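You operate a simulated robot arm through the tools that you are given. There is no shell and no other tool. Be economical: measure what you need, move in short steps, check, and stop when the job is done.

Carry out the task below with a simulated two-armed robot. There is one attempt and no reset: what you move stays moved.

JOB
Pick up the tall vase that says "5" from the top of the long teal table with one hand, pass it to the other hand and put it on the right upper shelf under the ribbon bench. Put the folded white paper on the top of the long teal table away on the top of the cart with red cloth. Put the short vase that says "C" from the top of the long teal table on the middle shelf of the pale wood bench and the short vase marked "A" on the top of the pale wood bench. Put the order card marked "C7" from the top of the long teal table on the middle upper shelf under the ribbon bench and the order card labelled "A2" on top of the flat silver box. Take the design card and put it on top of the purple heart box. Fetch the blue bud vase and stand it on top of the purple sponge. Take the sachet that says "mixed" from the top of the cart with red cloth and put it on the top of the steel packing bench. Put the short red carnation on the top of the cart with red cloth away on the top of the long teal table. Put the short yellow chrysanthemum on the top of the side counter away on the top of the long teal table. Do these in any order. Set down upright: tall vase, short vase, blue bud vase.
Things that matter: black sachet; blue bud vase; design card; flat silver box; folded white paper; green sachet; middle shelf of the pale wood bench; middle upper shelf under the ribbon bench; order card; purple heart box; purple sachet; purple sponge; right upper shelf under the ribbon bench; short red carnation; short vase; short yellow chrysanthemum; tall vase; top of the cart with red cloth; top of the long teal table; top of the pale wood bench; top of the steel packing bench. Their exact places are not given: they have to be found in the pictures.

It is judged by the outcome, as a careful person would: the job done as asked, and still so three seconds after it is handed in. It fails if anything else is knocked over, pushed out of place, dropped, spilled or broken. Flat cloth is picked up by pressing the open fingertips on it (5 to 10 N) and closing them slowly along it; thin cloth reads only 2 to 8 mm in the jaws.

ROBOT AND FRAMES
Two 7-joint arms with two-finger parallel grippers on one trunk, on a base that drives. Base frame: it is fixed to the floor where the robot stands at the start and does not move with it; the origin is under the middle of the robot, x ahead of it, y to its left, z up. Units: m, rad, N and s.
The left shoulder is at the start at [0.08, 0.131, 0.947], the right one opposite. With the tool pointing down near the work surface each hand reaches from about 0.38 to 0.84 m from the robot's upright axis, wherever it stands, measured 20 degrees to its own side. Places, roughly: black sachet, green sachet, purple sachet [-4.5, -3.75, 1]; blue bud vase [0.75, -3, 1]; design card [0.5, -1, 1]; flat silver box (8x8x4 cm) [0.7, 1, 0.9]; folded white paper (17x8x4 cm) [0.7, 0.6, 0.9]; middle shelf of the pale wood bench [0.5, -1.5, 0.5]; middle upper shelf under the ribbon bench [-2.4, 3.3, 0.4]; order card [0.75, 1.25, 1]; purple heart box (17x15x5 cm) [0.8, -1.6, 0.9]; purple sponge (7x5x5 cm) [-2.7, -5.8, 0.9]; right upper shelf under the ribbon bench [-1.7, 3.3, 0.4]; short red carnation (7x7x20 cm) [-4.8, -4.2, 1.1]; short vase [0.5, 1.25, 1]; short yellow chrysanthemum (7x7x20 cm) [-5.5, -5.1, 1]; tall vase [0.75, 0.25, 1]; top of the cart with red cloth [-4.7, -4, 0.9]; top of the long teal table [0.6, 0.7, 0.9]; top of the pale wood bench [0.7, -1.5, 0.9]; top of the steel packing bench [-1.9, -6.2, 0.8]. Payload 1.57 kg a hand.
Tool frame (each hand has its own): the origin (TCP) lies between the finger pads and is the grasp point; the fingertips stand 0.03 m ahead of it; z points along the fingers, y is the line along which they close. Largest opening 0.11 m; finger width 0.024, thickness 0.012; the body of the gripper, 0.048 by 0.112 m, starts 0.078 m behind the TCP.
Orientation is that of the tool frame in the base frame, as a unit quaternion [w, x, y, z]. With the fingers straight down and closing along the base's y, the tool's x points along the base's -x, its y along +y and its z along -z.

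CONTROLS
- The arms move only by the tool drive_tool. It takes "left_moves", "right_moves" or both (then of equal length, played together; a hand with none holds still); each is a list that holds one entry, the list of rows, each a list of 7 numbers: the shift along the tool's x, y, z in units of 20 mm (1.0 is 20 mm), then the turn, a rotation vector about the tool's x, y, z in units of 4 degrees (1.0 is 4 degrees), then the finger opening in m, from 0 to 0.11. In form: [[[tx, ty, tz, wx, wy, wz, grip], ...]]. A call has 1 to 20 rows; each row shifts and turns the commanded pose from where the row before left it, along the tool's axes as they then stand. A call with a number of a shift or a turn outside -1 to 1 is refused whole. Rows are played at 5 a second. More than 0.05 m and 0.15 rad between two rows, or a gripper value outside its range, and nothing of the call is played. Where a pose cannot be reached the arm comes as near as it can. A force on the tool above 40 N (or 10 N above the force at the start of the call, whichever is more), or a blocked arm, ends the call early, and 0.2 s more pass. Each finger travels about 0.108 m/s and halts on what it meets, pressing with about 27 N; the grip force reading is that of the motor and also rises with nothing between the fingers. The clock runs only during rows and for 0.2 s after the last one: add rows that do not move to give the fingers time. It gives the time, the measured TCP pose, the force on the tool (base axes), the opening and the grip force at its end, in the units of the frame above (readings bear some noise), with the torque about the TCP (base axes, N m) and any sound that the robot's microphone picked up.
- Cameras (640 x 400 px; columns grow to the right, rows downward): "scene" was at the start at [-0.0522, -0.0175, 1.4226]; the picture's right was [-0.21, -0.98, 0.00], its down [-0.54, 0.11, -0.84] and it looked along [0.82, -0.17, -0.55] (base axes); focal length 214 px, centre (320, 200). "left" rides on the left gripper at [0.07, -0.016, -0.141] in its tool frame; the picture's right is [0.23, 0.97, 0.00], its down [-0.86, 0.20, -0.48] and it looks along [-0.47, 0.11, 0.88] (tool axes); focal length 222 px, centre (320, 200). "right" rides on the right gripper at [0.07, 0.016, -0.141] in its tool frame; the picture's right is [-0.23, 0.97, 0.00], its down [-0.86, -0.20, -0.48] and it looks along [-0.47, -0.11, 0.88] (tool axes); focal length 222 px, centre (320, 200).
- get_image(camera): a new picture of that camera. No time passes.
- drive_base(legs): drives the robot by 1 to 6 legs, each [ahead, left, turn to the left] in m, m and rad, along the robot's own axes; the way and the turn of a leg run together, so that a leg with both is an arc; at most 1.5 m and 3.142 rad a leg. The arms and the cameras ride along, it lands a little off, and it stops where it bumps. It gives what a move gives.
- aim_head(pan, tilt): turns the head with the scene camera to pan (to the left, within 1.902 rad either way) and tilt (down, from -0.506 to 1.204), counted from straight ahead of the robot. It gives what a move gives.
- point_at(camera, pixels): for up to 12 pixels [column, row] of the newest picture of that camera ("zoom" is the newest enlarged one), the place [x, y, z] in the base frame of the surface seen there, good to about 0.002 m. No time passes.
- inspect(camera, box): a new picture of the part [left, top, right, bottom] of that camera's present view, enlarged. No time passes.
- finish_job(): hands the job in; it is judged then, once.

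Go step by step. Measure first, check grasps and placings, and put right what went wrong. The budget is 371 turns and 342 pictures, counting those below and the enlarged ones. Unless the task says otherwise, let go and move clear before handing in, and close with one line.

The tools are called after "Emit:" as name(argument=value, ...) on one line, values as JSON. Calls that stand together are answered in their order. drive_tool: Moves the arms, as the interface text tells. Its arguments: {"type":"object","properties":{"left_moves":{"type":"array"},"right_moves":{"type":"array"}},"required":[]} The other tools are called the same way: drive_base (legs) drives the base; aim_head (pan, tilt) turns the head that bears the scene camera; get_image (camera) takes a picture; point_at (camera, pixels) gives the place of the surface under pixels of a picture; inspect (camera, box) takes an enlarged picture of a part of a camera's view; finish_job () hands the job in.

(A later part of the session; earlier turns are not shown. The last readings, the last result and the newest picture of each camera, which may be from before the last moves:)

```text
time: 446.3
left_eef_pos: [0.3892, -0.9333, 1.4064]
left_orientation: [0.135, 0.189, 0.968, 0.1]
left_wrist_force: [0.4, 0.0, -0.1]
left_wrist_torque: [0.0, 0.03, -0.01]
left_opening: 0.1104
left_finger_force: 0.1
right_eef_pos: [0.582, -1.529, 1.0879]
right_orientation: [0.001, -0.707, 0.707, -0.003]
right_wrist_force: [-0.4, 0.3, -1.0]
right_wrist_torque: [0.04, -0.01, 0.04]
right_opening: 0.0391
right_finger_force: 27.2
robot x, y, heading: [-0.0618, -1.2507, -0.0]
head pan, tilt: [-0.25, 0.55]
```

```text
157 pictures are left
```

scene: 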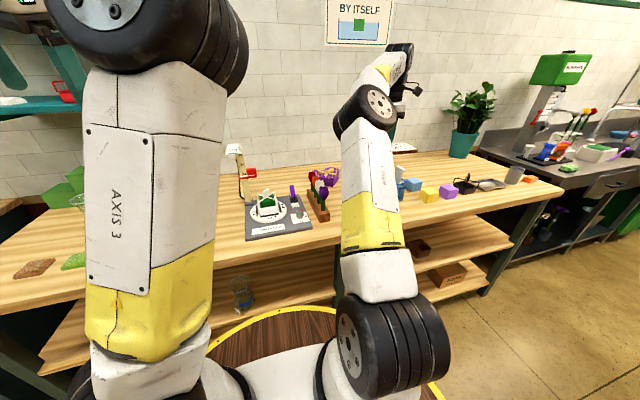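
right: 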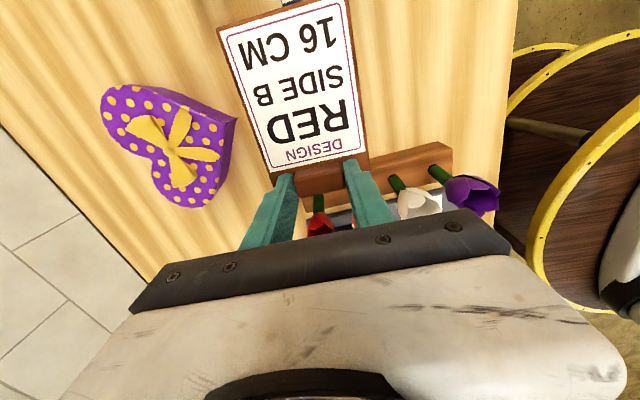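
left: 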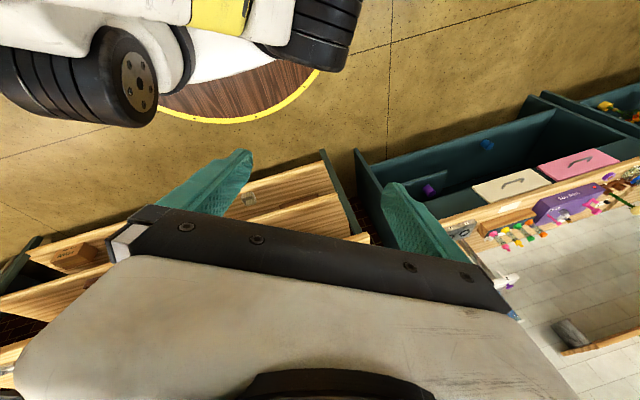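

Extend over the box: base +4 cm, then hand +x 0.155 m at the same height.

Emit:
drive_base(legs=[[0.04, 0, 0]])

Emit:
drive_tool(right_moves=[[[0, -1, 0.1, 0, 0, 0, 0.02], [0, -1, 0.1, 0, 0, 0, 0.02], [0, -1, 0.1, 0, 0, 0, 0.02], [0, -1, 0.1, 0, 0, 0, 0.02], [0, -1, 0.1, 0, 0, 0, 0.02], [0, -1, 0.1, 0, 0, 0, 0.02], [0, -1, 0.1, 0, 0, 0, 0.02], [0, -0.7, 0.1, 0, 0, 0, 0.02], [0, 0, 0, 0, 0, 0, 0.02]]])

Emit:
get_image(camera="right")

```text
time: 447.1
left_eef_pos: [0.4299, -0.932, 1.4071]
left_orientation: [0.136, 0.189, 0.968, 0.1]
left_wrist_force: [-0.1, -0.1, -0.2]
left_wrist_torque: [0.01, -0.03, 0.0]
left_opening: 0.1099
left_finger_force: 0.0
right_eef_pos: [0.6226, -1.5289, 1.0882]
right_orientation: [0.001, -0.706, 0.708, -0.001]
right_wrist_force: [0.2, -0.2, -0.3]
right_wrist_torque: [0.05, 0.01, -0.01]
right_opening: 0.0397
right_finger_force: 27.3
robot x, y, heading: [-0.0127, -1.2539, 0.003]
head pan, tilt: [-0.25, 0.55]
```

```text
time: 449.1
left_eef_pos: [0.4301, -0.9328, 1.4067]
left_orientation: [0.135, 0.189, 0.968, 0.099]
left_wrist_force: [0.2, -0.4, 0.1]
left_wrist_torque: [-0.03, -0.01, -0.02]
left_opening: 0.1101
left_finger_force: 0.0
right_eef_pos: [0.7628, -1.5301, 1.0728]
right_orientation: [0.0, -0.706, 0.708, -0.002]
right_wrist_force: [-0.8, 0.7, -1.3]
right_wrist_torque: [0.04, 0.0, 0.0]
right_opening: 0.0392
right_finger_force: 27.2
right hand out of reach, approached as far as the arm can: row 7, 8
robot x, y, heading: [-0.0187, -1.2512, 0.001]
head pan, tilt: [-0.25, 0.55]
```

```text
156 pictures are left
```

right: 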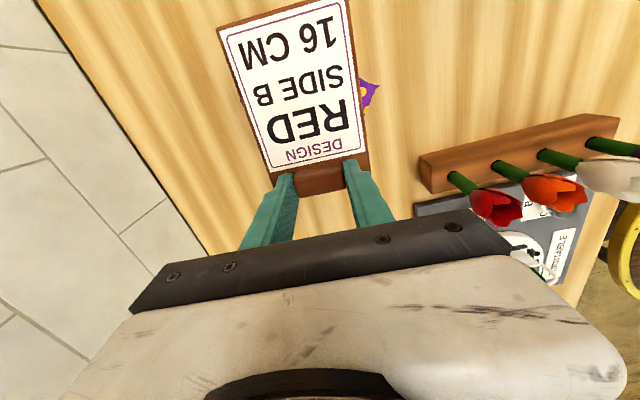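

Card covers the box (only the heart's tip shows at (370,95)). Lowering toward contact.

Emit:
drive_tool(right_moves=[[[0, -0.2, 0.7, 0, 0, 0, 0.02], [0, -0.2, 0.7, 0, 0, 0, 0.02], [0, -0.2, 0.5, 0, 0, 0, 0.02], [0, 0, 0.2, 0, 0, 0, 0.02], [0, 0, 0.2, 0, 0, 0, 0.02], [0, 0, 0, 0, 0, 0, 0.02]]])

Emit:
get_image(camera="right")

```text
time: 450.5
left_eef_pos: [0.4292, -0.9332, 1.4071]
left_orientation: [0.135, 0.189, 0.967, 0.101]
left_wrist_force: [0.7, -0.4, -0.3]
left_wrist_torque: [0.02, 0.02, 0.03]
left_opening: 0.1099
left_finger_force: 0.0
right_eef_pos: [0.7727, -1.528, 1.0257]
right_orientation: [0.001, -0.707, 0.708, -0.003]
right_wrist_force: [-0.1, 0.7, -0.4]
right_wrist_torque: [0.03, 0.0, 0.02]
right_opening: 0.0389
right_finger_force: 27.0
robot x, y, heading: [-0.0206, -1.2476, 0.001]
head pan, tilt: [-0.25, 0.55]
```

```text
155 pictures are left
```

right: 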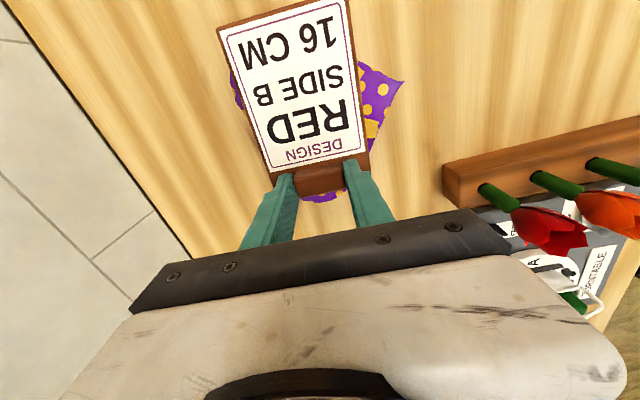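

Emit:
drive_tool(right_moves=[[[0, 0, 0.15, 0, 0, 0, 0.02], [0, 0, 0.15, 0, 0, 0, 0.02], [0, 0, 0.15, 0, 0, 0, 0.02], [0, 0, 0, 0, 0, 0, 0.02]]])

```text
time: 451.5
left_eef_pos: [0.43, -0.9326, 1.4071]
left_orientation: [0.136, 0.189, 0.967, 0.1]
left_wrist_force: [0.2, 0.5, -0.1]
left_wrist_torque: [0.0, 0.0, 0.01]
left_opening: 0.11
left_finger_force: 0.0
right_eef_pos: [0.7734, -1.5296, 1.0159]
right_orientation: [0.0, -0.707, 0.707, -0.002]
right_wrist_force: [-0.6, 0.5, -0.5]
right_wrist_torque: [0.01, -0.03, 0.06]
right_opening: 0.0391
right_finger_force: 26.7
robot x, y, heading: [-0.0199, -1.2532, 0.008]
head pan, tilt: [-0.25, 0.55]
```

Emit:
drive_tool(right_moves=[[[0, 0, 0.15, 0, 0, 0, 0.02], [0, 0, 0.15, 0, 0, 0, 0.02], [0, 0, 0.15, 0, 0, 0, 0.02], [0, 0, 0, 0, 0, 0, 0.02]]])

```text
time: 452.5
left_eef_pos: [0.4287, -0.9328, 1.4071]
left_orientation: [0.134, 0.189, 0.968, 0.099]
left_wrist_force: [-1.0, 0.6, 0.9]
left_wrist_torque: [0.01, 0.03, 0.03]
left_opening: 0.1099
left_finger_force: 0.1
right_eef_pos: [0.7721, -1.5297, 1.008]
right_orientation: [0.001, -0.706, 0.708, -0.002]
right_wrist_force: [0.0, -0.1, -0.2]
right_wrist_torque: [0.03, -0.01, -0.01]
right_opening: 0.0391
right_finger_force: 26.9
robot x, y, heading: [-0.0253, -1.2524, -0.0]
head pan, tilt: [-0.25, 0.55]
```

Emit:
drive_tool(right_moves=[[[0, 0, 0.12, 0, 0, 0, 0.02], [0, 0, 0.12, 0, 0, 0, 0.02], [0, 0, 0, 0, 0, 0, 0.02]]])

Emit:
get_image(camera="right")

```text
time: 453.3
left_eef_pos: [0.4299, -0.9317, 1.4054]
left_orientation: [0.135, 0.19, 0.967, 0.1]
left_wrist_force: [0.3, -0.1, 0.5]
left_wrist_torque: [-0.01, -0.02, 0.01]
left_opening: 0.11
left_finger_force: 0.0
right_eef_pos: [0.7719, -1.5287, 1.0027]
right_orientation: [0.001, -0.706, 0.708, -0.001]
right_wrist_force: [0.0, 0.2, -1.3]
right_wrist_torque: [0.04, 0.01, 0.0]
right_opening: 0.0388
right_finger_force: 26.9
robot x, y, heading: [-0.0172, -1.25, 0.005]
head pan, tilt: [-0.25, 0.55]
```

```text
154 pictures are left
```

right: 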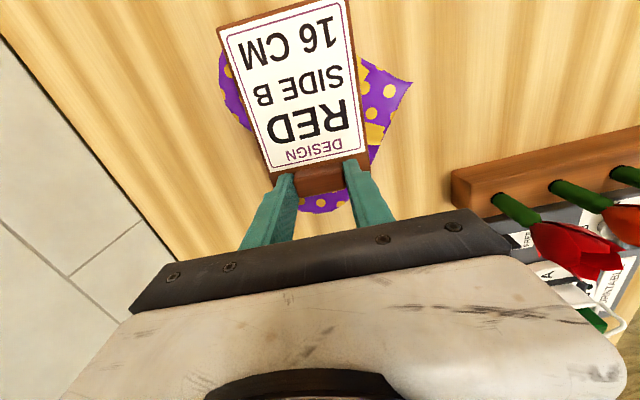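

Card bottom ≈0.956, box top 0.952. Lower 3 mm more and release, then rise.

Emit:
drive_tool(right_moves=[[[0, 0, 0.1, 0, 0, 0, 0.02], [0, 0, 0.06, 0, 0, 0, 0.02], [0, 0, 0, 0, 0, 0, 0.05], [0, 0, 0, 0, 0, 0, 0.065], [0, 0, 0, 0, 0, 0, 0.065], [0, 0, -0.5, 0, 0, 0, 0.065], [0, 0, -1, 0, 0, 0, 0.065], [0, 0, -1, 0, 0, 0, 0.065], [0, 0, -1, 0, 0, 0, 0.065], [0, 0.3, -1, 0, 0, 0, 0.065]]])

Emit:
get_image(camera="right")

```text
time: 455.5
left_eef_pos: [0.4295, -0.9328, 1.4063]
left_orientation: [0.135, 0.19, 0.967, 0.1]
left_wrist_force: [-1.0, -0.8, -0.7]
left_wrist_torque: [0.01, 0.0, 0.01]
left_opening: 0.11
left_finger_force: 0.1
right_eef_pos: [0.758, -1.5294, 1.0891]
right_orientation: [0.0, -0.707, 0.707, -0.001]
right_wrist_force: [-0.1, -0.3, -0.4]
right_wrist_torque: [0.09, 0.0, 0.01]
right_opening: 0.0652
right_finger_force: 0.1
right hand out of reach, approached as far as the arm can: row 8
robot x, y, heading: [-0.0169, -1.2516, 0.003]
head pan, tilt: [-0.25, 0.55]
```

```text
153 pictures are left
```

right: 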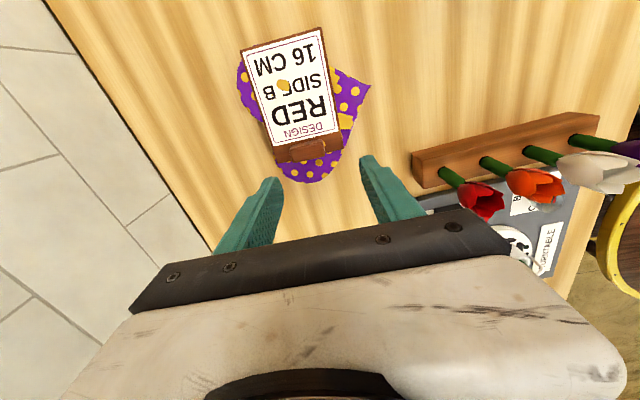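

The design card lies on the heart box. Raising the right hand, restoring yaw, and heading to the teal table for the white paper.

Emit:
drive_tool(right_moves=[[[0, 0.6, -0.9, 0, 0, 0, 0.065], [0, 0.6, -0.9, 0, 0, 0, 0.065], [0, 0.6, -0.9, 0, 0, 0, 0.065], [0, 0.6, -0.9, 0, 0, 0, 0.065], [0, 0.6, -0.9, 0, 0, 0, 0.065], [0, 0.6, -0.9, 0, 0, 0, 0.065], [0, 0.6, -0.9, 0, 0, 0, 0.065], [0, 0.6, -0.9, 0, 0, 0, 0.065], [0, 0.6, -0.9, 0, 0, 0, 0.065]]])

Emit:
drive_base(legs=[[-0.5, 0, 0], [0, 1.5, 0]])

Emit:
drive_tool(right_moves=[[[0, 0, 0, 0, 0, 1, 0.065], [0, 0, 0, 0, 0, 1, 0.065], [0, 0, 0, 0, 0, 1, 0.065], [0, 0, 0, 0, 0, 1, 0.065], [0, 0, 0, 0, 0, 1, 0.065], [0, 0, 0, 0, 0, 1, 0.065], [0, 0, 0, 0, 0, 1, 0.065], [0, 0, 0, 0, 0, 1, 0.065], [0, 0, 0, 0, 0, 1, 0.065], [0, 0, 0, 0, 0, 1, 0.065], [0, 0, 0, 0, 0, 1, 0.065], [0, 0, 0, 0, 0, 1, 0.065], [0, 0, 0, 0, 0, 1, 0.065], [0, 0, 0, 0, 0, 1, 0.065], [0, 0, 0, 0, 0, 1, 0.065], [0, 0, 0, 0, 0, 1, 0.065], [0, 0, 0, 0, 0, 1, 0.065], [0, 0, 0, 0, 0, 1, 0.065], [0, 0, 0, 0, 0, 1, 0.065], [0, 0, 0, 0, 0, 1, 0.065]]])

Emit:
aim_head(pan=0.0, tilt=0.5)

Emit:
get_image(camera="scene")

```text
time: 457.5
left_eef_pos: [0.4298, -0.9323, 1.4062]
left_orientation: [0.134, 0.188, 0.968, 0.1]
left_wrist_force: [0.4, 0.0, -0.9]
left_wrist_torque: [0.05, 0.0, -0.01]
left_opening: 0.1102
left_finger_force: 0.2
right_eef_pos: [0.7184, -1.5294, 1.1768]
right_orientation: [0.0, -0.706, 0.708, -0.001]
right_wrist_force: [0.8, -0.2, 0.7]
right_wrist_torque: [0.0, 0.0, 0.02]
right_opening: 0.0653
right_finger_force: 0.0
right hand out of reach, approached as far as the arm can: row 2, 3, 4, 5, 6, 7, 8, 9
robot x, y, heading: [-0.0212, -1.2499, 0.003]
head pan, tilt: [-0.25, 0.55]
```

```text
time: 467.4
left_eef_pos: [-0.0625, 0.5299, 1.4063]
left_orientation: [0.135, 0.193, 0.967, 0.098]
left_wrist_force: [-0.7, -0.1, 0.1]
left_wrist_torque: [-0.03, -0.02, -0.04]
left_opening: 0.1102
left_finger_force: 0.0
right_eef_pos: [0.2202, -0.0695, 1.1757]
right_orientation: [0.001, -0.703, 0.711, -0.001]
right_wrist_force: [-0.6, 0.5, 0.0]
right_wrist_torque: [0.02, 0.03, 0.0]
right_opening: 0.0649
right_finger_force: 0.0
robot x, y, heading: [-0.5127, 0.2219, -0.003]
head pan, tilt: [-0.25, 0.55]
```

```text
time: 471.6
left_eef_pos: [-0.0612, 0.5308, 1.4066]
left_orientation: [0.135, 0.192, 0.967, 0.099]
left_wrist_force: [0.6, 0.9, -0.4]
left_wrist_torque: [-0.01, 0.02, -0.04]
left_opening: 0.1097
left_finger_force: 0.0
right_eef_pos: [0.2201, -0.0683, 1.177]
right_orientation: [0.0, -0.082, 0.997, 0.0]
right_wrist_force: [-0.4, -0.3, -0.4]
right_wrist_torque: [-0.03, -0.03, 0.01]
right_opening: 0.065
right_finger_force: 0.1
robot x, y, heading: [-0.5154, 0.2163, -0.003]
head pan, tilt: [-0.25, 0.55]
```

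```text
time: 472.3
left_eef_pos: [-0.0618, 0.5299, 1.4065]
left_orientation: [0.136, 0.193, 0.967, 0.099]
left_wrist_force: [-0.2, 0.7, -0.2]
left_wrist_torque: [0.0, -0.01, 0.01]
left_opening: 0.1099
left_finger_force: 0.0
right_eef_pos: [0.2198, -0.069, 1.1772]
right_orientation: [0.0, -0.082, 0.997, -0.001]
right_wrist_force: [0.0, -0.8, 0.1]
right_wrist_torque: [-0.03, 0.02, -0.01]
right_opening: 0.0649
right_finger_force: 0.2
robot x, y, heading: [-0.5126, 0.2105, -0.007]
head pan, tilt: [0.0, 0.499]
```

```text
152 pictures are left
```

scene: 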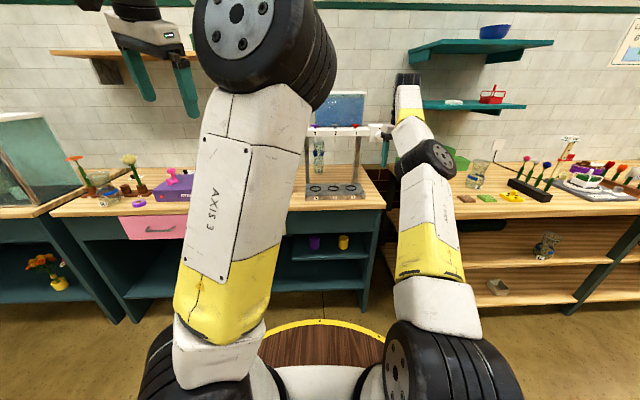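

Driving so the right hand comes above the paper's end behind the vials.

Emit:
drive_base(legs=[[0, 0.54, 0.007], [0.4, 0, 0]])

Emit:
get_image(camera="right")

```text
time: 477.5
left_eef_pos: [0.3259, 1.0847, 1.407]
left_orientation: [0.134, 0.181, 0.969, 0.101]
left_wrist_force: [-0.7, -1.5, -0.5]
left_wrist_torque: [-0.01, -0.01, -0.01]
left_opening: 0.11
left_finger_force: 0.1
right_eef_pos: [0.6231, 0.493, 1.1769]
right_orientation: [0.0, -0.093, 0.996, -0.001]
right_wrist_force: [0.2, 0.2, 0.5]
right_wrist_torque: [-0.01, -0.01, -0.02]
right_opening: 0.0648
right_finger_force: 0.0
robot x, y, heading: [-0.1164, 0.7578, 0.014]
head pan, tilt: [0.0, 0.499]
```

```text
151 pictures are left
```

right: 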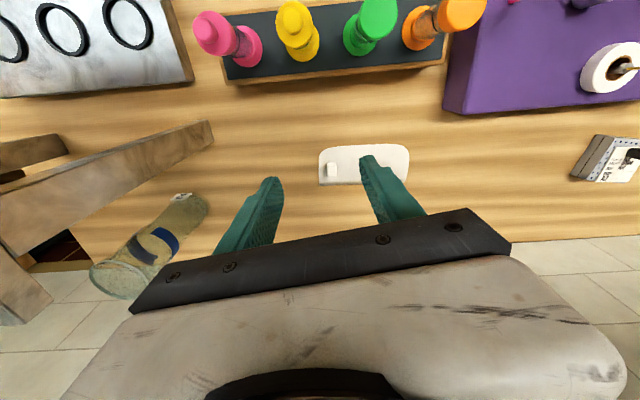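

Emit:
inspect(camera="right", box=[300, 120, 430, 210])

Emit:
point_at(camera="zoom", pixels=[[150, 245], [150, 220], [135, 245], [165, 245], [150, 270], [100, 160], [100, 310], [520, 140], [240, 200], [150, 205]])

```text
4.44 times, centred on (365, 165) of right
```

zoom: 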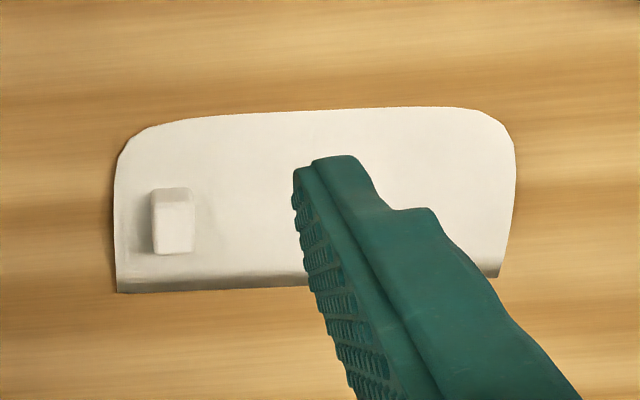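

```text
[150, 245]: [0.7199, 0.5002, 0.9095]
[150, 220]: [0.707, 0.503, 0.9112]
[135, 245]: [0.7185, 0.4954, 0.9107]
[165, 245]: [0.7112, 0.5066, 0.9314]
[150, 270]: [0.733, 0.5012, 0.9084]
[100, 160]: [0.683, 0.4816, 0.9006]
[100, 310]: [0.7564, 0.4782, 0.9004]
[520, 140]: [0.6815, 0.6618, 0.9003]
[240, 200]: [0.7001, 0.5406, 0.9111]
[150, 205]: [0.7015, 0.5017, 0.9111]
```

Emit:
point_at(camera="zoom", pixels=[[175, 215], [175, 240], [190, 225], [160, 225], [175, 205], [175, 195], [190, 250]])

```text
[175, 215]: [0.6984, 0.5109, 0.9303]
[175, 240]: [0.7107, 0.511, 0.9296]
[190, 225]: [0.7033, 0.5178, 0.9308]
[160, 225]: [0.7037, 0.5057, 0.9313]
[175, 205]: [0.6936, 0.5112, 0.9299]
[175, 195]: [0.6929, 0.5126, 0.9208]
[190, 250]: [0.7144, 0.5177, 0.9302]
```

Knob centre (0.7045, 0.512), top 0.930. Base +6 cm, align yaw, and descend over it.

Emit:
drive_base(legs=[[0.06, 0, -0.01]])

Emit:
drive_tool(right_moves=[[[0, 0, 0, 0, 0, 0.9, 0.05], [0, 0, 0, 0, 0, 0.9, 0.05], [0, 0, 0, 0, 0, 0.9, 0.05], [0, 0, 0, 0, 0, 0, 0.05]]])

```text
time: 478.5
left_eef_pos: [0.3895, 1.081, 1.4066]
left_orientation: [0.134, 0.186, 0.968, 0.1]
left_wrist_force: [-0.1, -0.5, -0.3]
left_wrist_torque: [0.0, -0.01, -0.02]
left_opening: 0.1099
left_finger_force: 0.1
right_eef_pos: [0.6803, 0.4848, 1.176]
right_orientation: [0.001, -0.089, 0.996, -0.001]
right_wrist_force: [-0.3, -0.1, 0.8]
right_wrist_torque: [0.0, 0.0, -0.01]
right_opening: 0.0648
right_finger_force: 0.0
robot x, y, heading: [-0.0544, 0.7599, 0.014]
head pan, tilt: [0.0, 0.499]
```

```text
time: 479.5
left_eef_pos: [0.3901, 1.0806, 1.4058]
left_orientation: [0.135, 0.187, 0.968, 0.101]
left_wrist_force: [0.7, 0.5, -0.8]
left_wrist_torque: [0.02, -0.01, -0.03]
left_opening: 0.1101
left_finger_force: 0.1
right_eef_pos: [0.6803, 0.4857, 1.1764]
right_orientation: [0.0, 0.006, 1.0, 0.0]
right_wrist_force: [0.7, -0.4, -0.8]
right_wrist_torque: [-0.01, 0.03, 0.0]
right_opening: 0.05
right_finger_force: 0.1
robot x, y, heading: [-0.0574, 0.7579, 0.006]
head pan, tilt: [0.0, 0.499]
```

Emit:
drive_tool(right_moves=[[[-0.121, 0.1315, 1, 0, 0, 0, 0.05], [-0.121, 0.1315, 1, 0, 0, 0, 0.05], [-0.121, 0.1315, 1, 0, 0, 0, 0.05], [-0.121, 0.1315, 1, 0, 0, 0, 0.05], [-0.121, 0.1315, 1, 0, 0, 0, 0.05], [-0.121, 0.1315, 1, 0, 0, 0, 0.05], [-0.121, 0.1315, 1, 0, 0, 0, 0.05], [-0.121, 0.1315, 1, 0, 0, 0, 0.05], [-0.121, 0.1315, 1, 0, 0, 0, 0.05], [-0.121, 0.1315, 1, 0, 0, 0, 0.05], [0, 0, 0, 0, 0, 0, 0.05]]])

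Emit:
get_image(camera="right")

```text
time: 481.9
left_eef_pos: [0.389, 1.0804, 1.4062]
left_orientation: [0.135, 0.186, 0.968, 0.1]
left_wrist_force: [0.0, -0.6, 0.3]
left_wrist_torque: [0.0, 0.01, 0.01]
left_opening: 0.1098
left_finger_force: 0.0
right_eef_pos: [0.697, 0.5009, 1.143]
right_orientation: [0.0, 0.005, 1.0, -0.001]
right_wrist_force: [-0.3, -0.4, 0.2]
right_wrist_torque: [0.01, 0.0, 0.01]
right_opening: 0.0501
right_finger_force: 0.1
right hand out of reach, approached as far as the arm can: row 1, 2, 3, 4, 5, 6, 7, 8, 9, 10
robot x, y, heading: [-0.0611, 0.7626, 0.012]
head pan, tilt: [0.0, 0.499]
```

```text
149 pictures are left
```

right: 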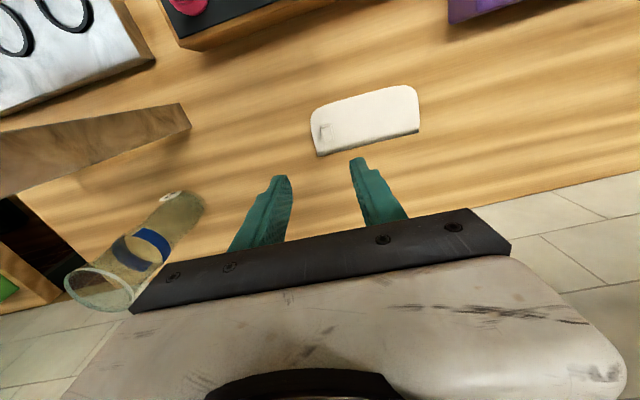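

The arm meets a limit in this posture. Checking its posture.

Emit:
get_image(camera="scene")

```text
148 pictures are left
```

scene: 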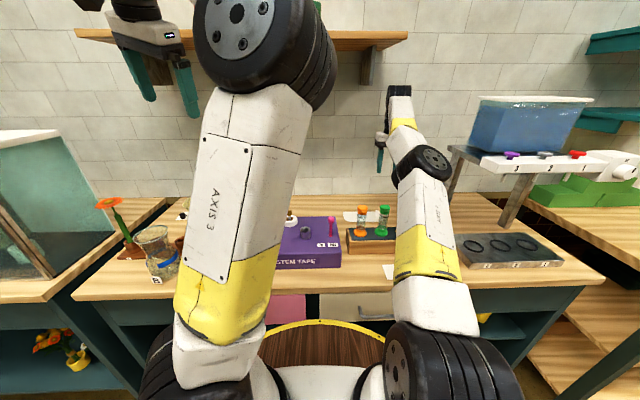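

The right elbow is in a low, stretched posture. I'll raise, back off, and fold the hand in to get the elbow up again.

Emit:
drive_tool(right_moves=[[[0.5, 0, -1, 0, 0, 0, 0.05], [0.5, 0, -1, 0, 0, 0, 0.05], [0.5, 0, -1, 0, 0, 0, 0.05]]])

Emit:
drive_base(legs=[[-0.4, 0, 0]])

Emit:
drive_tool(right_moves=[[[1, -0.2, -0.4, 0, 0, 0, 0.05], [1, -0.2, -0.4, 0, 0, 0, 0.05], [1, -0.2, -0.4, 0, 0, 0, 0.05], [1, -0.2, -0.4, 0, 0, 0, 0.05], [1, -0.2, -0.4, 0, 0, 0, 0.05], [1, -0.2, -0.4, 0, 0, 0, 0.05], [1, -0.2, -0.4, 0, 0, 0, 0.05], [1, -0.2, -0.4, 0, 0, 0, 0.05], [1, -0.2, -0.4, 0, 0, 0, 0.05], [1, -0.2, -0.4, 0, 0, 0, 0.05], [1, 0, 0, 0, 0, 0, 0.05], [1, 0, 0, 0, 0, 0, 0.05], [1, 0, 0, 0, 0, 0, 0.05]]])

Emit:
get_image(camera="scene")

```text
time: 482.7
left_eef_pos: [0.3904, 1.0808, 1.4063]
left_orientation: [0.134, 0.186, 0.968, 0.1]
left_wrist_force: [-0.1, 0.3, 0.4]
left_wrist_torque: [0.01, 0.03, 0.0]
left_opening: 0.1099
left_finger_force: 0.0
right_eef_pos: [0.6687, 0.4974, 1.2019]
right_orientation: [0.0, 0.006, 1.0, -0.001]
right_wrist_force: [-0.1, 0.3, -0.4]
right_wrist_torque: [0.0, 0.02, -0.02]
right_opening: 0.0499
right_finger_force: 0.1
right hand out of reach, approached as far as the arm can: row 2
robot x, y, heading: [-0.0559, 0.7616, 0.004]
head pan, tilt: [0.0, 0.499]
```

```text
time: 485.2
left_eef_pos: [-0.0174, 1.0802, 1.407]
left_orientation: [0.134, 0.184, 0.968, 0.101]
left_wrist_force: [-0.3, -0.3, 0.2]
left_wrist_torque: [0.0, 0.06, -0.01]
left_opening: 0.1099
left_finger_force: 0.1
right_eef_pos: [0.2678, 0.5, 1.2024]
right_orientation: [0.001, 0.002, 1.0, -0.001]
right_wrist_force: [-0.1, -0.3, -0.4]
right_wrist_torque: [0.0, 0.0, 0.0]
right_opening: 0.0501
right_finger_force: 0.0
robot x, y, heading: [-0.4623, 0.7579, 0.015]
head pan, tilt: [0.0, 0.499]
```

```text
time: 488.0
left_eef_pos: [-0.0197, 1.0852, 1.4074]
left_orientation: [0.139, 0.182, 0.969, 0.095]
left_wrist_force: [0.5, 0.1, -0.5]
left_wrist_torque: [-0.02, -0.01, 0.03]
left_opening: 0.1101
left_finger_force: 0.1
right_eef_pos: [0.0055, 0.4592, 1.2808]
right_orientation: [0.0, 0.006, 1.0, -0.001]
right_wrist_force: [-0.5, 0.6, 0.0]
right_wrist_torque: [0.0, 0.02, 0.0]
right_opening: 0.0499
right_finger_force: 0.1
robot x, y, heading: [-0.4628, 0.755, 0.013]
head pan, tilt: [0.0, 0.499]
```

```text
147 pictures are left
```

scene: 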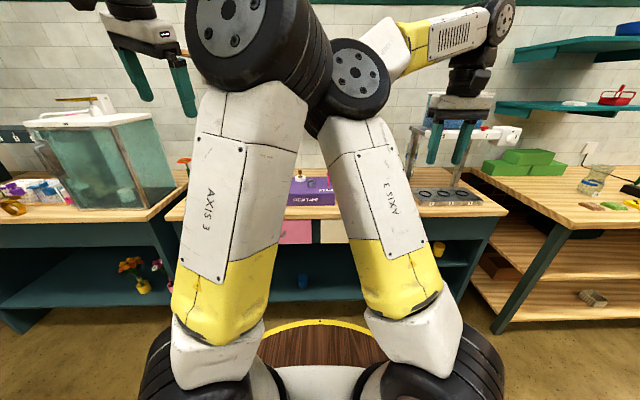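

Elbows are inward and nearly touching. Pitching both tools forward while moving the hands outward should swing the elbows out again (as it did before).

Emit:
drive_tool(right_moves=[[[-0.3, -0.6, 0.3, 0, 0, 0, 0.05], [-0.3, -0.6, 0.3, 0, 0, 0, 0.05], [-0.3, -0.6, 0.3, 0, 0, 0, 0.05], [-0.3, -0.6, 0.3, 0, 0, 0, 0.05], [0, 0, 0, 0, -1, 0, 0.05], [0, 0, 0, 0, -1, 0, 0.05], [0, 0, 0, 0, -1, 0, 0.05], [0, 0, 0, 0, -1, 0, 0.05], [0, 0, 0, 0, -1, 0, 0.05], [0, 0, 0, 0, -1, 0, 0.05], [0, 0, 0, 0, -1, 0, 0.05], [0, 0, 0, 0, -1, 0, 0.05], [0, 0, 0, 0, -1, 0, 0.05], [0, 0, 0, 0, -1, 0, 0.05], [0, 0, 0, 0, -1, 0, 0.05]]], left_moves=[[[0, 0.4, 0, 0, 0, 0, 0.11], [0, 0.4, 0, 0, 0, 0, 0.11], [0, 0.4, 0, 0, 0, 0, 0.11], [0, 0.4, 0, 0, 0, 0, 0.11], [0, 0, 0, 0, -1, 0, 0.11], [0, 0, 0, 0, -1, 0, 0.11], [0, 0, 0, 0, -1, 0, 0.11], [0, 0, 0, 0, -1, 0, 0.11], [0, 0, 0, 0, -1, 0, 0.11], [0, 0, 0, 0, -1, 0, 0.11], [0, 0, 0, 0, -1, 0, 0.11], [0, 0, 0, 0, -1, 0, 0.11], [0, 0, 0, 0, -1, 0, 0.11], [0, 0, 0, 0, -1, 0, 0.11], [0, 0, 0, 0, 0, 0, 0.11]]])

Emit:
get_image(camera="scene")

```text
time: 491.2
left_eef_pos: [-0.006, 1.1096, 1.4139]
left_orientation: [0.458, 0.206, 0.864, 0.031]
left_wrist_force: [0.1, 0.2, 0.1]
left_wrist_torque: [0.01, -0.01, 0.0]
left_opening: 0.1099
left_finger_force: 0.1
right_eef_pos: [0.0322, 0.4134, 1.258]
right_orientation: [0.375, 0.001, 0.927, -0.002]
right_wrist_force: [0.1, 0.4, 0.8]
right_wrist_torque: [0.01, 0.02, 0.0]
right_opening: 0.0502
right_finger_force: 0.0
robot x, y, heading: [-0.4618, 0.759, 0.015]
head pan, tilt: [0.0, 0.499]
```

```text
146 pictures are left
```

scene: 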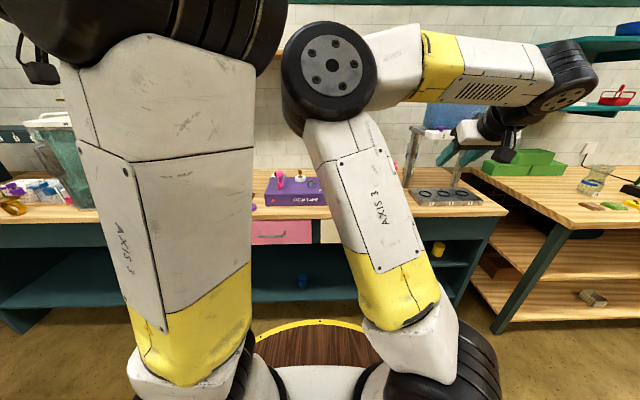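

The left elbow swung out; the right has not. Repeating the sequence that worked before for the right: tool down lower, push, then pitch.

Emit:
drive_tool(right_moves=[[[0, 0, 0.5, 0, 1, 0, 0.05], [0, 0, 0.5, 0, 1, 0, 0.05], [0, 0, 0.5, 0, 1, 0, 0.05], [0, 0, 0.5, 0, 1, 0, 0.05], [0, 0, 0.5, 0, 1, 0, 0.05], [0, 0, 0.5, 0, 1, 0, 0.05], [0, 0, 0.5, 0, 1, 0, 0.05], [0, 0, 0.5, 0, 1, 0, 0.05], [0, 0, 0.5, 0, 1, 0, 0.05], [0, 0, 0.5, 0, 1, 0.5, 0.05], [0, 0, 0.5, 0, 0.5, 0.5, 0.05]]])

Emit:
drive_tool(right_moves=[[[-0.95, 0.4, 0.745, 0, 0, 0, 0.05], [-0.95, 0.4, 0.745, 0, 0, 0, 0.05], [-0.95, 0.4, 0.745, 0, 0, 0, 0.05], [-0.95, 0.4, 0.745, 0, 0, 0, 0.05], [-0.95, 0.4, 0.745, 0, 0, 0, 0.05]]])

Emit:
get_image(camera="scene")

```text
time: 493.6
left_eef_pos: [-0.0067, 1.1101, 1.4148]
left_orientation: [0.458, 0.206, 0.864, 0.032]
left_wrist_force: [-0.4, -0.2, -0.7]
left_wrist_torque: [0.04, 0.01, 0.0]
left_opening: 0.1101
left_finger_force: 0.0
right_eef_pos: [0.0739, 0.4114, 1.1595]
right_orientation: [0.018, 0.037, 0.999, 0.001]
right_wrist_force: [-0.1, -0.5, -1.1]
right_wrist_torque: [0.02, -0.01, 0.0]
right_opening: 0.05
right_finger_force: 0.1
robot x, y, heading: [-0.4607, 0.7547, 0.01]
head pan, tilt: [0.0, 0.499]
```

```text
time: 494.8
left_eef_pos: [-0.0061, 1.1093, 1.4144]
left_orientation: [0.458, 0.206, 0.864, 0.032]
left_wrist_force: [-0.3, 0.4, -0.4]
left_wrist_torque: [0.0, 0.0, 0.01]
left_opening: 0.1101
left_finger_force: 0.0
right_eef_pos: [0.174, 0.4471, 1.0887]
right_orientation: [0.019, 0.037, 0.999, 0.001]
right_wrist_force: [0.0, 0.0, -0.4]
right_wrist_torque: [0.01, 0.01, -0.01]
right_opening: 0.0503
right_finger_force: 0.1
robot x, y, heading: [-0.4601, 0.7584, 0.018]
head pan, tilt: [0.0, 0.499]
```

```text
145 pictures are left
```

scene: 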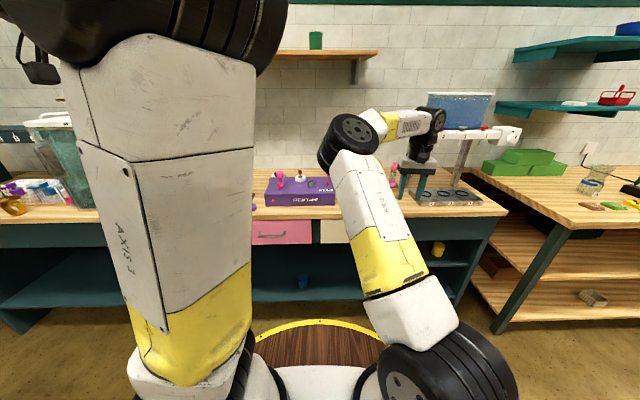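

The hand moves freely now. Testing reach to rel (0.76, z 0.95) in free air before the table.

Emit:
drive_tool(right_moves=[[[-0.6, 0, 0.7, 0, 0, 0, 0.05], [-0.6, 0, 0.7, 0, 0, 0, 0.05], [-0.6, 0, 0.7, 0, 0, 0, 0.05], [-0.6, 0, 0.7, 0, 0, 0, 0.05], [-0.6, 0, 0.7, 0, 0, 0, 0.05], [-0.6, 0, 0.7, 0, 0, 0, 0.05], [-0.6, 0, 0.7, 0, 0, 0, 0.05], [-0.6, 0, 0.7, 0, 0, 0, 0.05], [-0.6, 0, 0.7, 0, 0, 0, 0.05], [-0.6, 0, 0.7, 0, 0, 0, 0.05]]])

Emit:
get_image(camera="scene")

```text
time: 497.0
left_eef_pos: [-0.0073, 1.1099, 1.4134]
left_orientation: [0.458, 0.207, 0.864, 0.031]
left_wrist_force: [-0.2, 0.2, -0.1]
left_wrist_torque: [-0.04, 0.0, -0.01]
left_opening: 0.1098
left_finger_force: 0.1
right_eef_pos: [0.2991, 0.4381, 0.9533]
right_orientation: [0.018, 0.037, 0.999, 0.001]
right_wrist_force: [0.2, 0.6, 1.0]
right_wrist_torque: [0.0, 0.01, -0.02]
right_opening: 0.05
right_finger_force: 0.0
robot x, y, heading: [-0.4617, 0.7581, 0.014]
head pan, tilt: [0.0, 0.499]
```

```text
144 pictures are left
```

scene: 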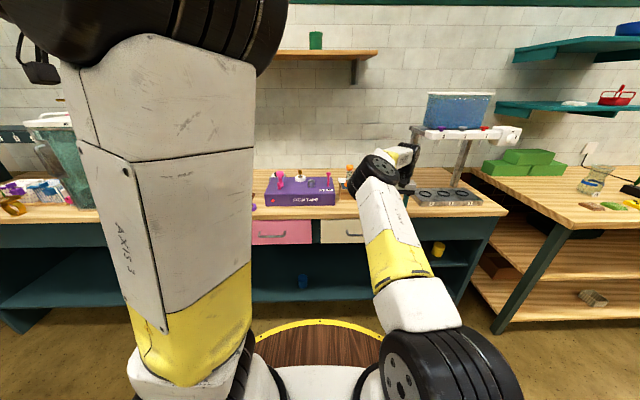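

Emit:
point_at(camera="scene", pixels=[[375, 165], [375, 185], [395, 165], [390, 205], [365, 180]])

```text
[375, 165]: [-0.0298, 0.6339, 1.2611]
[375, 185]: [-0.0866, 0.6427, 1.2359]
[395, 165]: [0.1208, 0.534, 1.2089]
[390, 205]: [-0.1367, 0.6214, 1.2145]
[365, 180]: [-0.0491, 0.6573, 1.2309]
```

Reachable. Raise to z≈1.16 at rel x≈0.64, drive in over the vials, then descend behind them.

Emit:
drive_tool(right_moves=[[[0.55, 0, -0.95, 0, 0, 0, 0.05], [0.55, 0, -0.95, 0, 0, 0, 0.05], [0.55, 0, -0.95, 0, 0, 0, 0.05], [0.55, 0, -0.95, 0, 0, 0, 0.05], [0.55, 0, -0.95, 0, 0, 0, 0.05], [0.55, 0, -0.95, 0, 0, 0, 0.05], [0.55, 0, -0.95, 0, 0, 0, 0.05], [0.55, 0, -0.95, 0, 0, 0, 0.05], [0.55, 0, -0.95, 0, 0, 0, 0.05], [0.55, 0, -0.95, 0, 0, 0, 0.05], [0.55, 0, -0.95, 0, 0, 0, 0.05]]])

Emit:
drive_base(legs=[[0.0, 0.05, -0.014], [0.43, 0, 0]])

Emit:
get_image(camera="scene")

Emit:
get_image(camera="right")

```text
time: 499.4
left_eef_pos: [-0.0062, 1.1112, 1.4137]
left_orientation: [0.458, 0.207, 0.864, 0.031]
left_wrist_force: [0.5, 0.0, -0.6]
left_wrist_torque: [0.03, -0.04, 0.01]
left_opening: 0.1103
left_finger_force: 0.1
right_eef_pos: [0.1712, 0.4439, 1.1601]
right_orientation: [0.018, 0.036, 0.999, 0.002]
right_wrist_force: [0.0, -0.4, 0.2]
right_wrist_torque: [0.0, 0.03, 0.01]
right_opening: 0.0496
right_finger_force: 0.2
robot x, y, heading: [-0.4639, 0.7557, 0.012]
head pan, tilt: [0.0, 0.499]
```

```text
time: 502.6
left_eef_pos: [0.4264, 1.152, 1.4156]
left_orientation: [0.457, 0.212, 0.863, 0.029]
left_wrist_force: [-0.6, -0.1, -1.2]
left_wrist_torque: [-0.01, 0.03, -0.01]
left_opening: 0.1099
left_finger_force: 0.2
right_eef_pos: [0.5965, 0.486, 1.1596]
right_orientation: [0.019, 0.042, 0.999, 0.001]
right_wrist_force: [-0.8, -0.7, -0.6]
right_wrist_torque: [-0.03, 0.02, 0.0]
right_opening: 0.05
right_finger_force: 0.0
robot x, y, heading: [-0.0339, 0.8026, 0.003]
head pan, tilt: [0.0, 0.499]
```

```text
143 pictures are left
```

scene: 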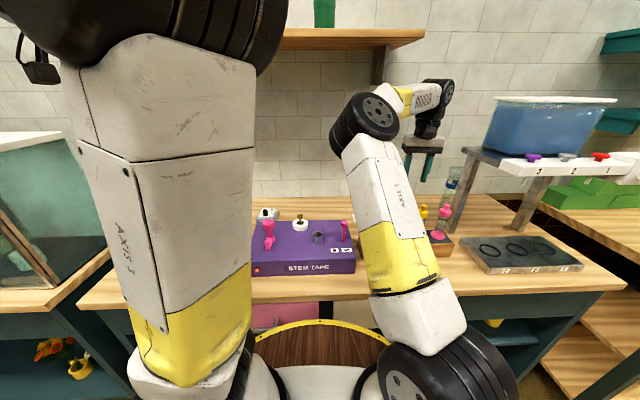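

```text
142 pictures are left
```

right: 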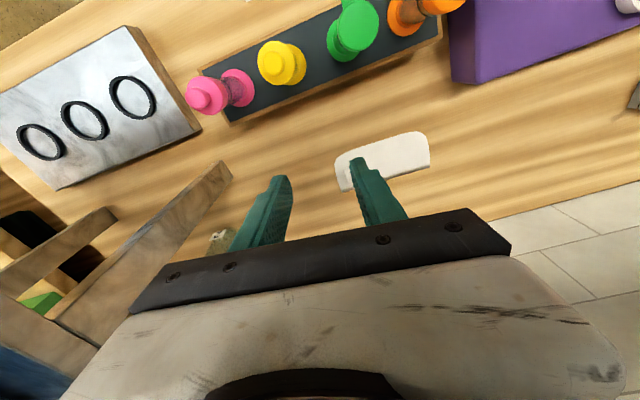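

Descending forward to the knob.

Emit:
drive_tool(right_moves=[[[-0.8, 0.1, 0.4, 0, 0, -0.6, 0.05], [-0.8, 0.1, 0.4, 0, 0, -0.6, 0.05], [-0.6, 0.15, 0.8, 0, 0, 0, 0.05], [-0.6, 0.15, 0.8, 0, 0, 0, 0.05], [-0.6, 0.15, 0.8, 0, 0, 0, 0.05], [-0.6, 0.15, 0.8, 0, 0, 0, 0.05], [-0.5, 0.15, 1, 0, 0, 0, 0.05], [-0.45, 0.15, 1, 0, 0, 0, 0.05], [-0.3, 0.15, 1, 0, 0, 0, 0.05], [0, 0, 1, 0, 0, 0, 0.05], [0, 0, 0, 0, 0, 0, 0.05]]])

Emit:
get_image(camera="right")

```text
time: 504.9
left_eef_pos: [0.4262, 1.1525, 1.4149]
left_orientation: [0.458, 0.213, 0.863, 0.028]
left_wrist_force: [-0.3, 0.0, -0.4]
left_wrist_torque: [0.03, -0.04, -0.01]
left_opening: 0.11
left_finger_force: 0.0
right_eef_pos: [0.7046, 0.5068, 1.0048]
right_orientation: [0.019, 0.002, 1.0, 0.001]
right_wrist_force: [0.2, 0.0, -0.1]
right_wrist_torque: [-0.01, -0.01, -0.02]
right_opening: 0.0499
right_finger_force: 0.0
robot x, y, heading: [-0.0344, 0.8045, 0.001]
head pan, tilt: [0.0, 0.499]
```

```text
141 pictures are left
```

right: 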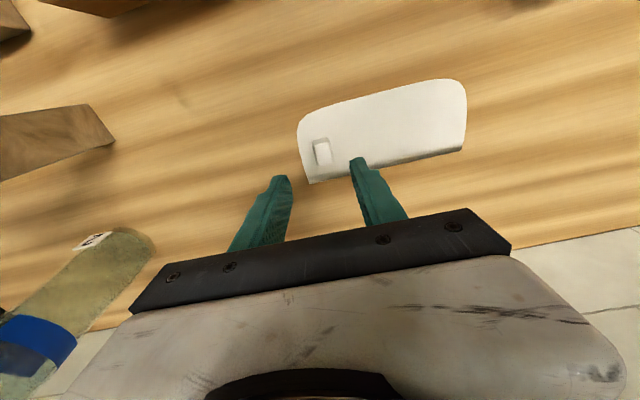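

Knob at (322,150) sits between the fingers. Descend to z 0.943 and close, lift.

Emit:
drive_tool(right_moves=[[[0, 0.12, 1, 0, 0, 0, 0.05], [0, 0.12, 1, 0, 0, 0, 0.05], [0, 0, 1, 0, 0, 0, 0.05], [0, 0, 0.1, 0, 0, 0, 0.05], [0, 0, 0, 0, 0, 0, 0.02], [0, 0, 0, 0, 0, 0, 0.0], [0, 0, 0, 0, 0, 0, 0.0], [0, 0, 0, 0, 0, 0, 0.0], [0, 0, -0.5, 0, 0, 0, 0.0], [0, 0, -1, 0, 0, 0, 0.0], [0, 0, -1, 0, 0, 0, 0.0], [0, 0, 0, 0, 0, 0, 0.0]]])

Emit:
get_image(camera="right")

```text
time: 507.6
left_eef_pos: [0.4262, 1.152, 1.4148]
left_orientation: [0.457, 0.212, 0.863, 0.029]
left_wrist_force: [0.3, -0.1, 0.0]
left_wrist_torque: [-0.01, 0.01, 0.01]
left_opening: 0.1101
left_finger_force: 0.0
right_eef_pos: [0.7066, 0.5123, 0.9913]
right_orientation: [0.017, 0.001, 1.0, 0.0]
right_wrist_force: [0.7, -0.1, 0.2]
right_wrist_torque: [0.0, 0.01, 0.0]
right_opening: 0.0169
right_finger_force: 26.9
robot x, y, heading: [-0.0321, 0.8072, 0.003]
head pan, tilt: [0.0, 0.499]
```

```text
140 pictures are left
```

right: 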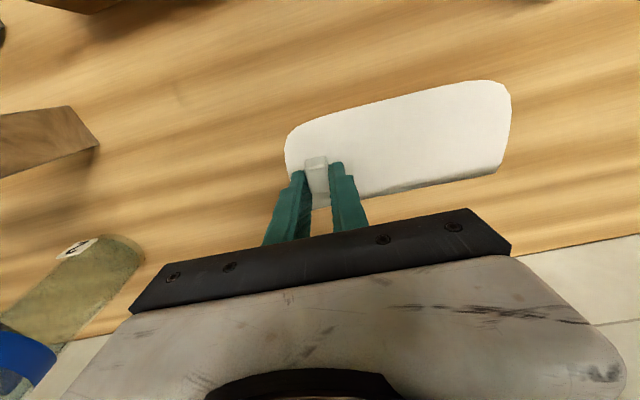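

Paper is held by its knob. Rising back over the vials and driving out.

Emit:
drive_tool(right_moves=[[[0.3, 0, -1, 0, 0, 0, 0], [0.3, 0, -1, 0, 0, 0, 0], [0.3, 0, -1, 0, 0, 0, 0], [0.3, 0, -1, 0, 0, 0, 0], [0.6, 0, -0.95, 0, 0, 0, 0], [0.6, 0, -0.95, 0, 0, 0, 0], [0.6, 0, -0.95, 0, 0, 0, 0], [0.6, 0, -0.95, 0, 0, 0, 0], [0.6, 0, -0.95, 0, 0, 0, 0], [0.6, 0, -0.95, 0, 0, 0, 0], [0, 0, 0, 0, 0, 0, 0]]])

Emit:
get_image(camera="right")

```text
time: 509.9
left_eef_pos: [0.4277, 1.153, 1.4151]
left_orientation: [0.458, 0.212, 0.863, 0.029]
left_wrist_force: [0.5, 0.3, -0.8]
left_wrist_torque: [0.01, -0.05, 0.02]
left_opening: 0.1101
left_finger_force: 0.2
right_eef_pos: [0.6022, 0.5141, 1.1827]
right_orientation: [0.019, 0.002, 1.0, 0.001]
right_wrist_force: [0.6, -0.1, -0.6]
right_wrist_torque: [-0.05, -0.01, -0.02]
right_opening: 0.0171
right_finger_force: 26.9
robot x, y, heading: [-0.0327, 0.8075, -0.0]
head pan, tilt: [0.0, 0.499]
```

```text
139 pictures are left
```

right: 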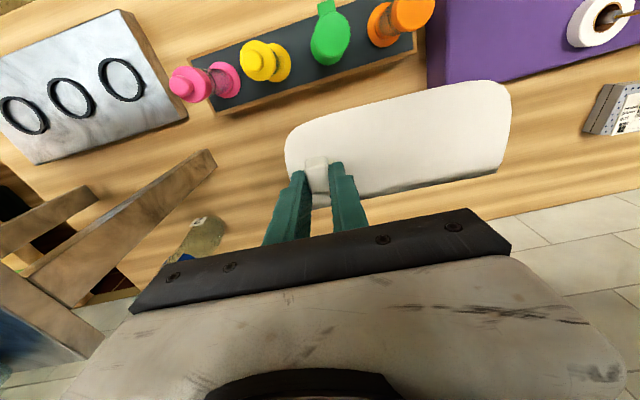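

Drive out and along the aisle to the blue bud vase area (y≈−3).

Emit:
drive_base(legs=[[-0.48, 0, 0], [0, -1.3, 0], [0, -1.3, 0], [0, -0.8, 0]])

Emit:
aim_head(pan=-0.3, tilt=0.45)

Emit:
get_image(camera="scene")

```text
time: 529.1
left_eef_pos: [-0.1712, -2.2909, 1.4149]
left_orientation: [0.458, 0.24, 0.856, 0.014]
left_wrist_force: [0.5, 0.0, -0.3]
left_wrist_torque: [-0.03, 0.0, 0.02]
left_opening: 0.1104
left_finger_force: 0.1
right_eef_pos: [-0.0352, -2.9389, 1.1832]
right_orientation: [0.018, 0.034, 0.999, 0.001]
right_wrist_force: [1.0, 0.2, -0.8]
right_wrist_torque: [-0.04, -0.01, 0.0]
right_opening: 0.017
right_finger_force: 27.0
robot x, y, heading: [-0.6536, -2.6086, -0.062]
head pan, tilt: [0.0, 0.499]
```

```text
time: 529.9
left_eef_pos: [-0.1704, -2.2895, 1.4142]
left_orientation: [0.458, 0.24, 0.856, 0.014]
left_wrist_force: [0.6, 0.1, 0.7]
left_wrist_torque: [-0.01, -0.03, 0.02]
left_opening: 0.1099
left_finger_force: 0.1
right_eef_pos: [-0.0367, -2.9404, 1.1823]
right_orientation: [0.018, 0.033, 0.999, 0.001]
right_wrist_force: [0.0, 0.2, -0.9]
right_wrist_torque: [-0.02, 0.0, 0.0]
right_opening: 0.0167
right_finger_force: 27.5
robot x, y, heading: [-0.6536, -2.6054, -0.061]
head pan, tilt: [-0.3, 0.45]
```

```text
138 pictures are left
```

scene: 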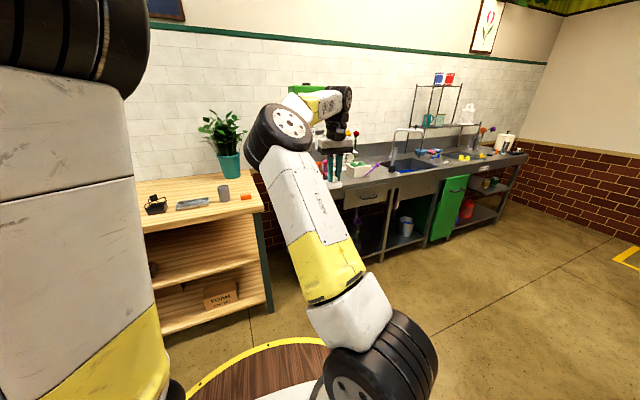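

The steel sink counter ahead holds the bud vase. Straighten, move on and look.

Emit:
drive_base(legs=[[0.1, -0.35, 0.06]])

Emit:
aim_head(pan=0.1, tilt=0.5)

Emit:
get_image(camera="scene")

Emit:
get_image(camera="right")

```text
time: 532.2
left_eef_pos: [-0.1026, -2.6133, 1.414]
left_orientation: [0.458, 0.211, 0.863, 0.029]
left_wrist_force: [-1.1, 0.2, 0.5]
left_wrist_torque: [0.0, 0.01, 0.0]
left_opening: 0.1097
left_finger_force: 0.0
right_eef_pos: [0.0743, -3.2527, 1.183]
right_orientation: [0.018, 0.001, 1.0, 0.001]
right_wrist_force: [0.3, 1.0, -1.5]
right_wrist_torque: [-0.07, 0.05, 0.01]
right_opening: 0.0168
right_finger_force: 26.9
robot x, y, heading: [-0.5611, -2.9654, 0.001]
head pan, tilt: [-0.3, 0.45]
```

```text
time: 533.1
left_eef_pos: [-0.1024, -2.614, 1.4144]
left_orientation: [0.458, 0.212, 0.863, 0.029]
left_wrist_force: [0.0, -0.5, 0.0]
left_wrist_torque: [0.0, -0.05, 0.0]
left_opening: 0.1099
left_finger_force: 0.1
right_eef_pos: [0.0727, -3.2534, 1.1818]
right_orientation: [0.018, 0.001, 1.0, 0.001]
right_wrist_force: [0.6, 0.7, 0.7]
right_wrist_torque: [0.0, -0.03, -0.01]
right_opening: 0.017
right_finger_force: 27.2
robot x, y, heading: [-0.5613, -2.959, 0.004]
head pan, tilt: [0.099, 0.499]
```

```text
137 pictures are left
```

scene: 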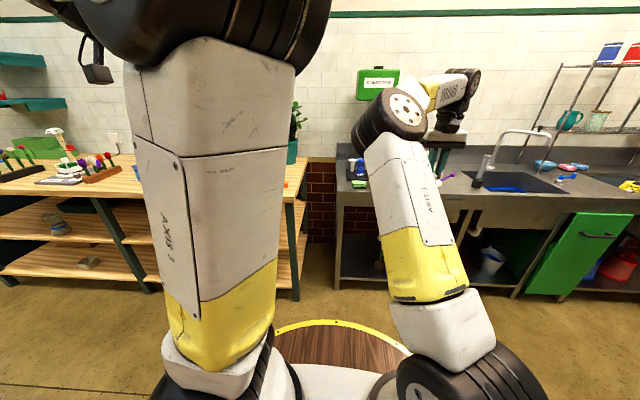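

```text
136 pictures are left
```

right: 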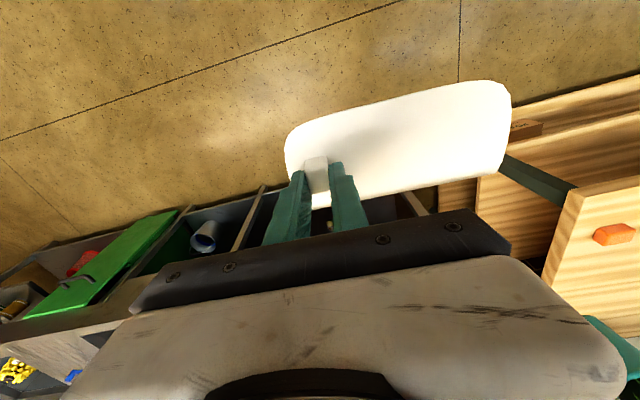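

Emit:
inspect(camera="scene", box=[330, 120, 480, 210])

Emit:
get_image(camera="left")

```text
4.27 times, centred on (405, 165) of scene
```

zoom: 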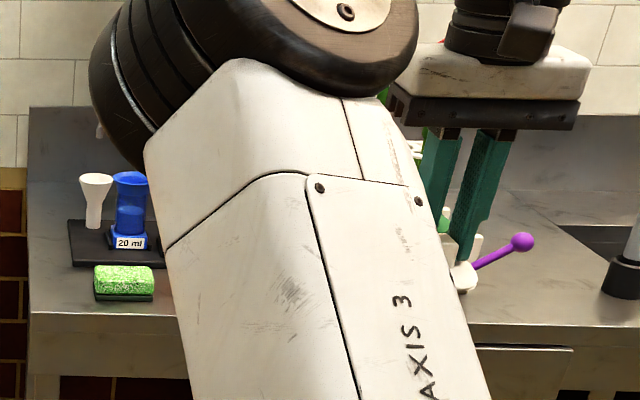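

```text
134 pictures are left
```

left: 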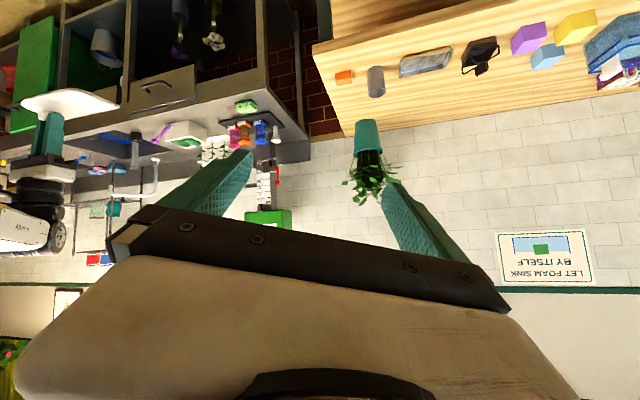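

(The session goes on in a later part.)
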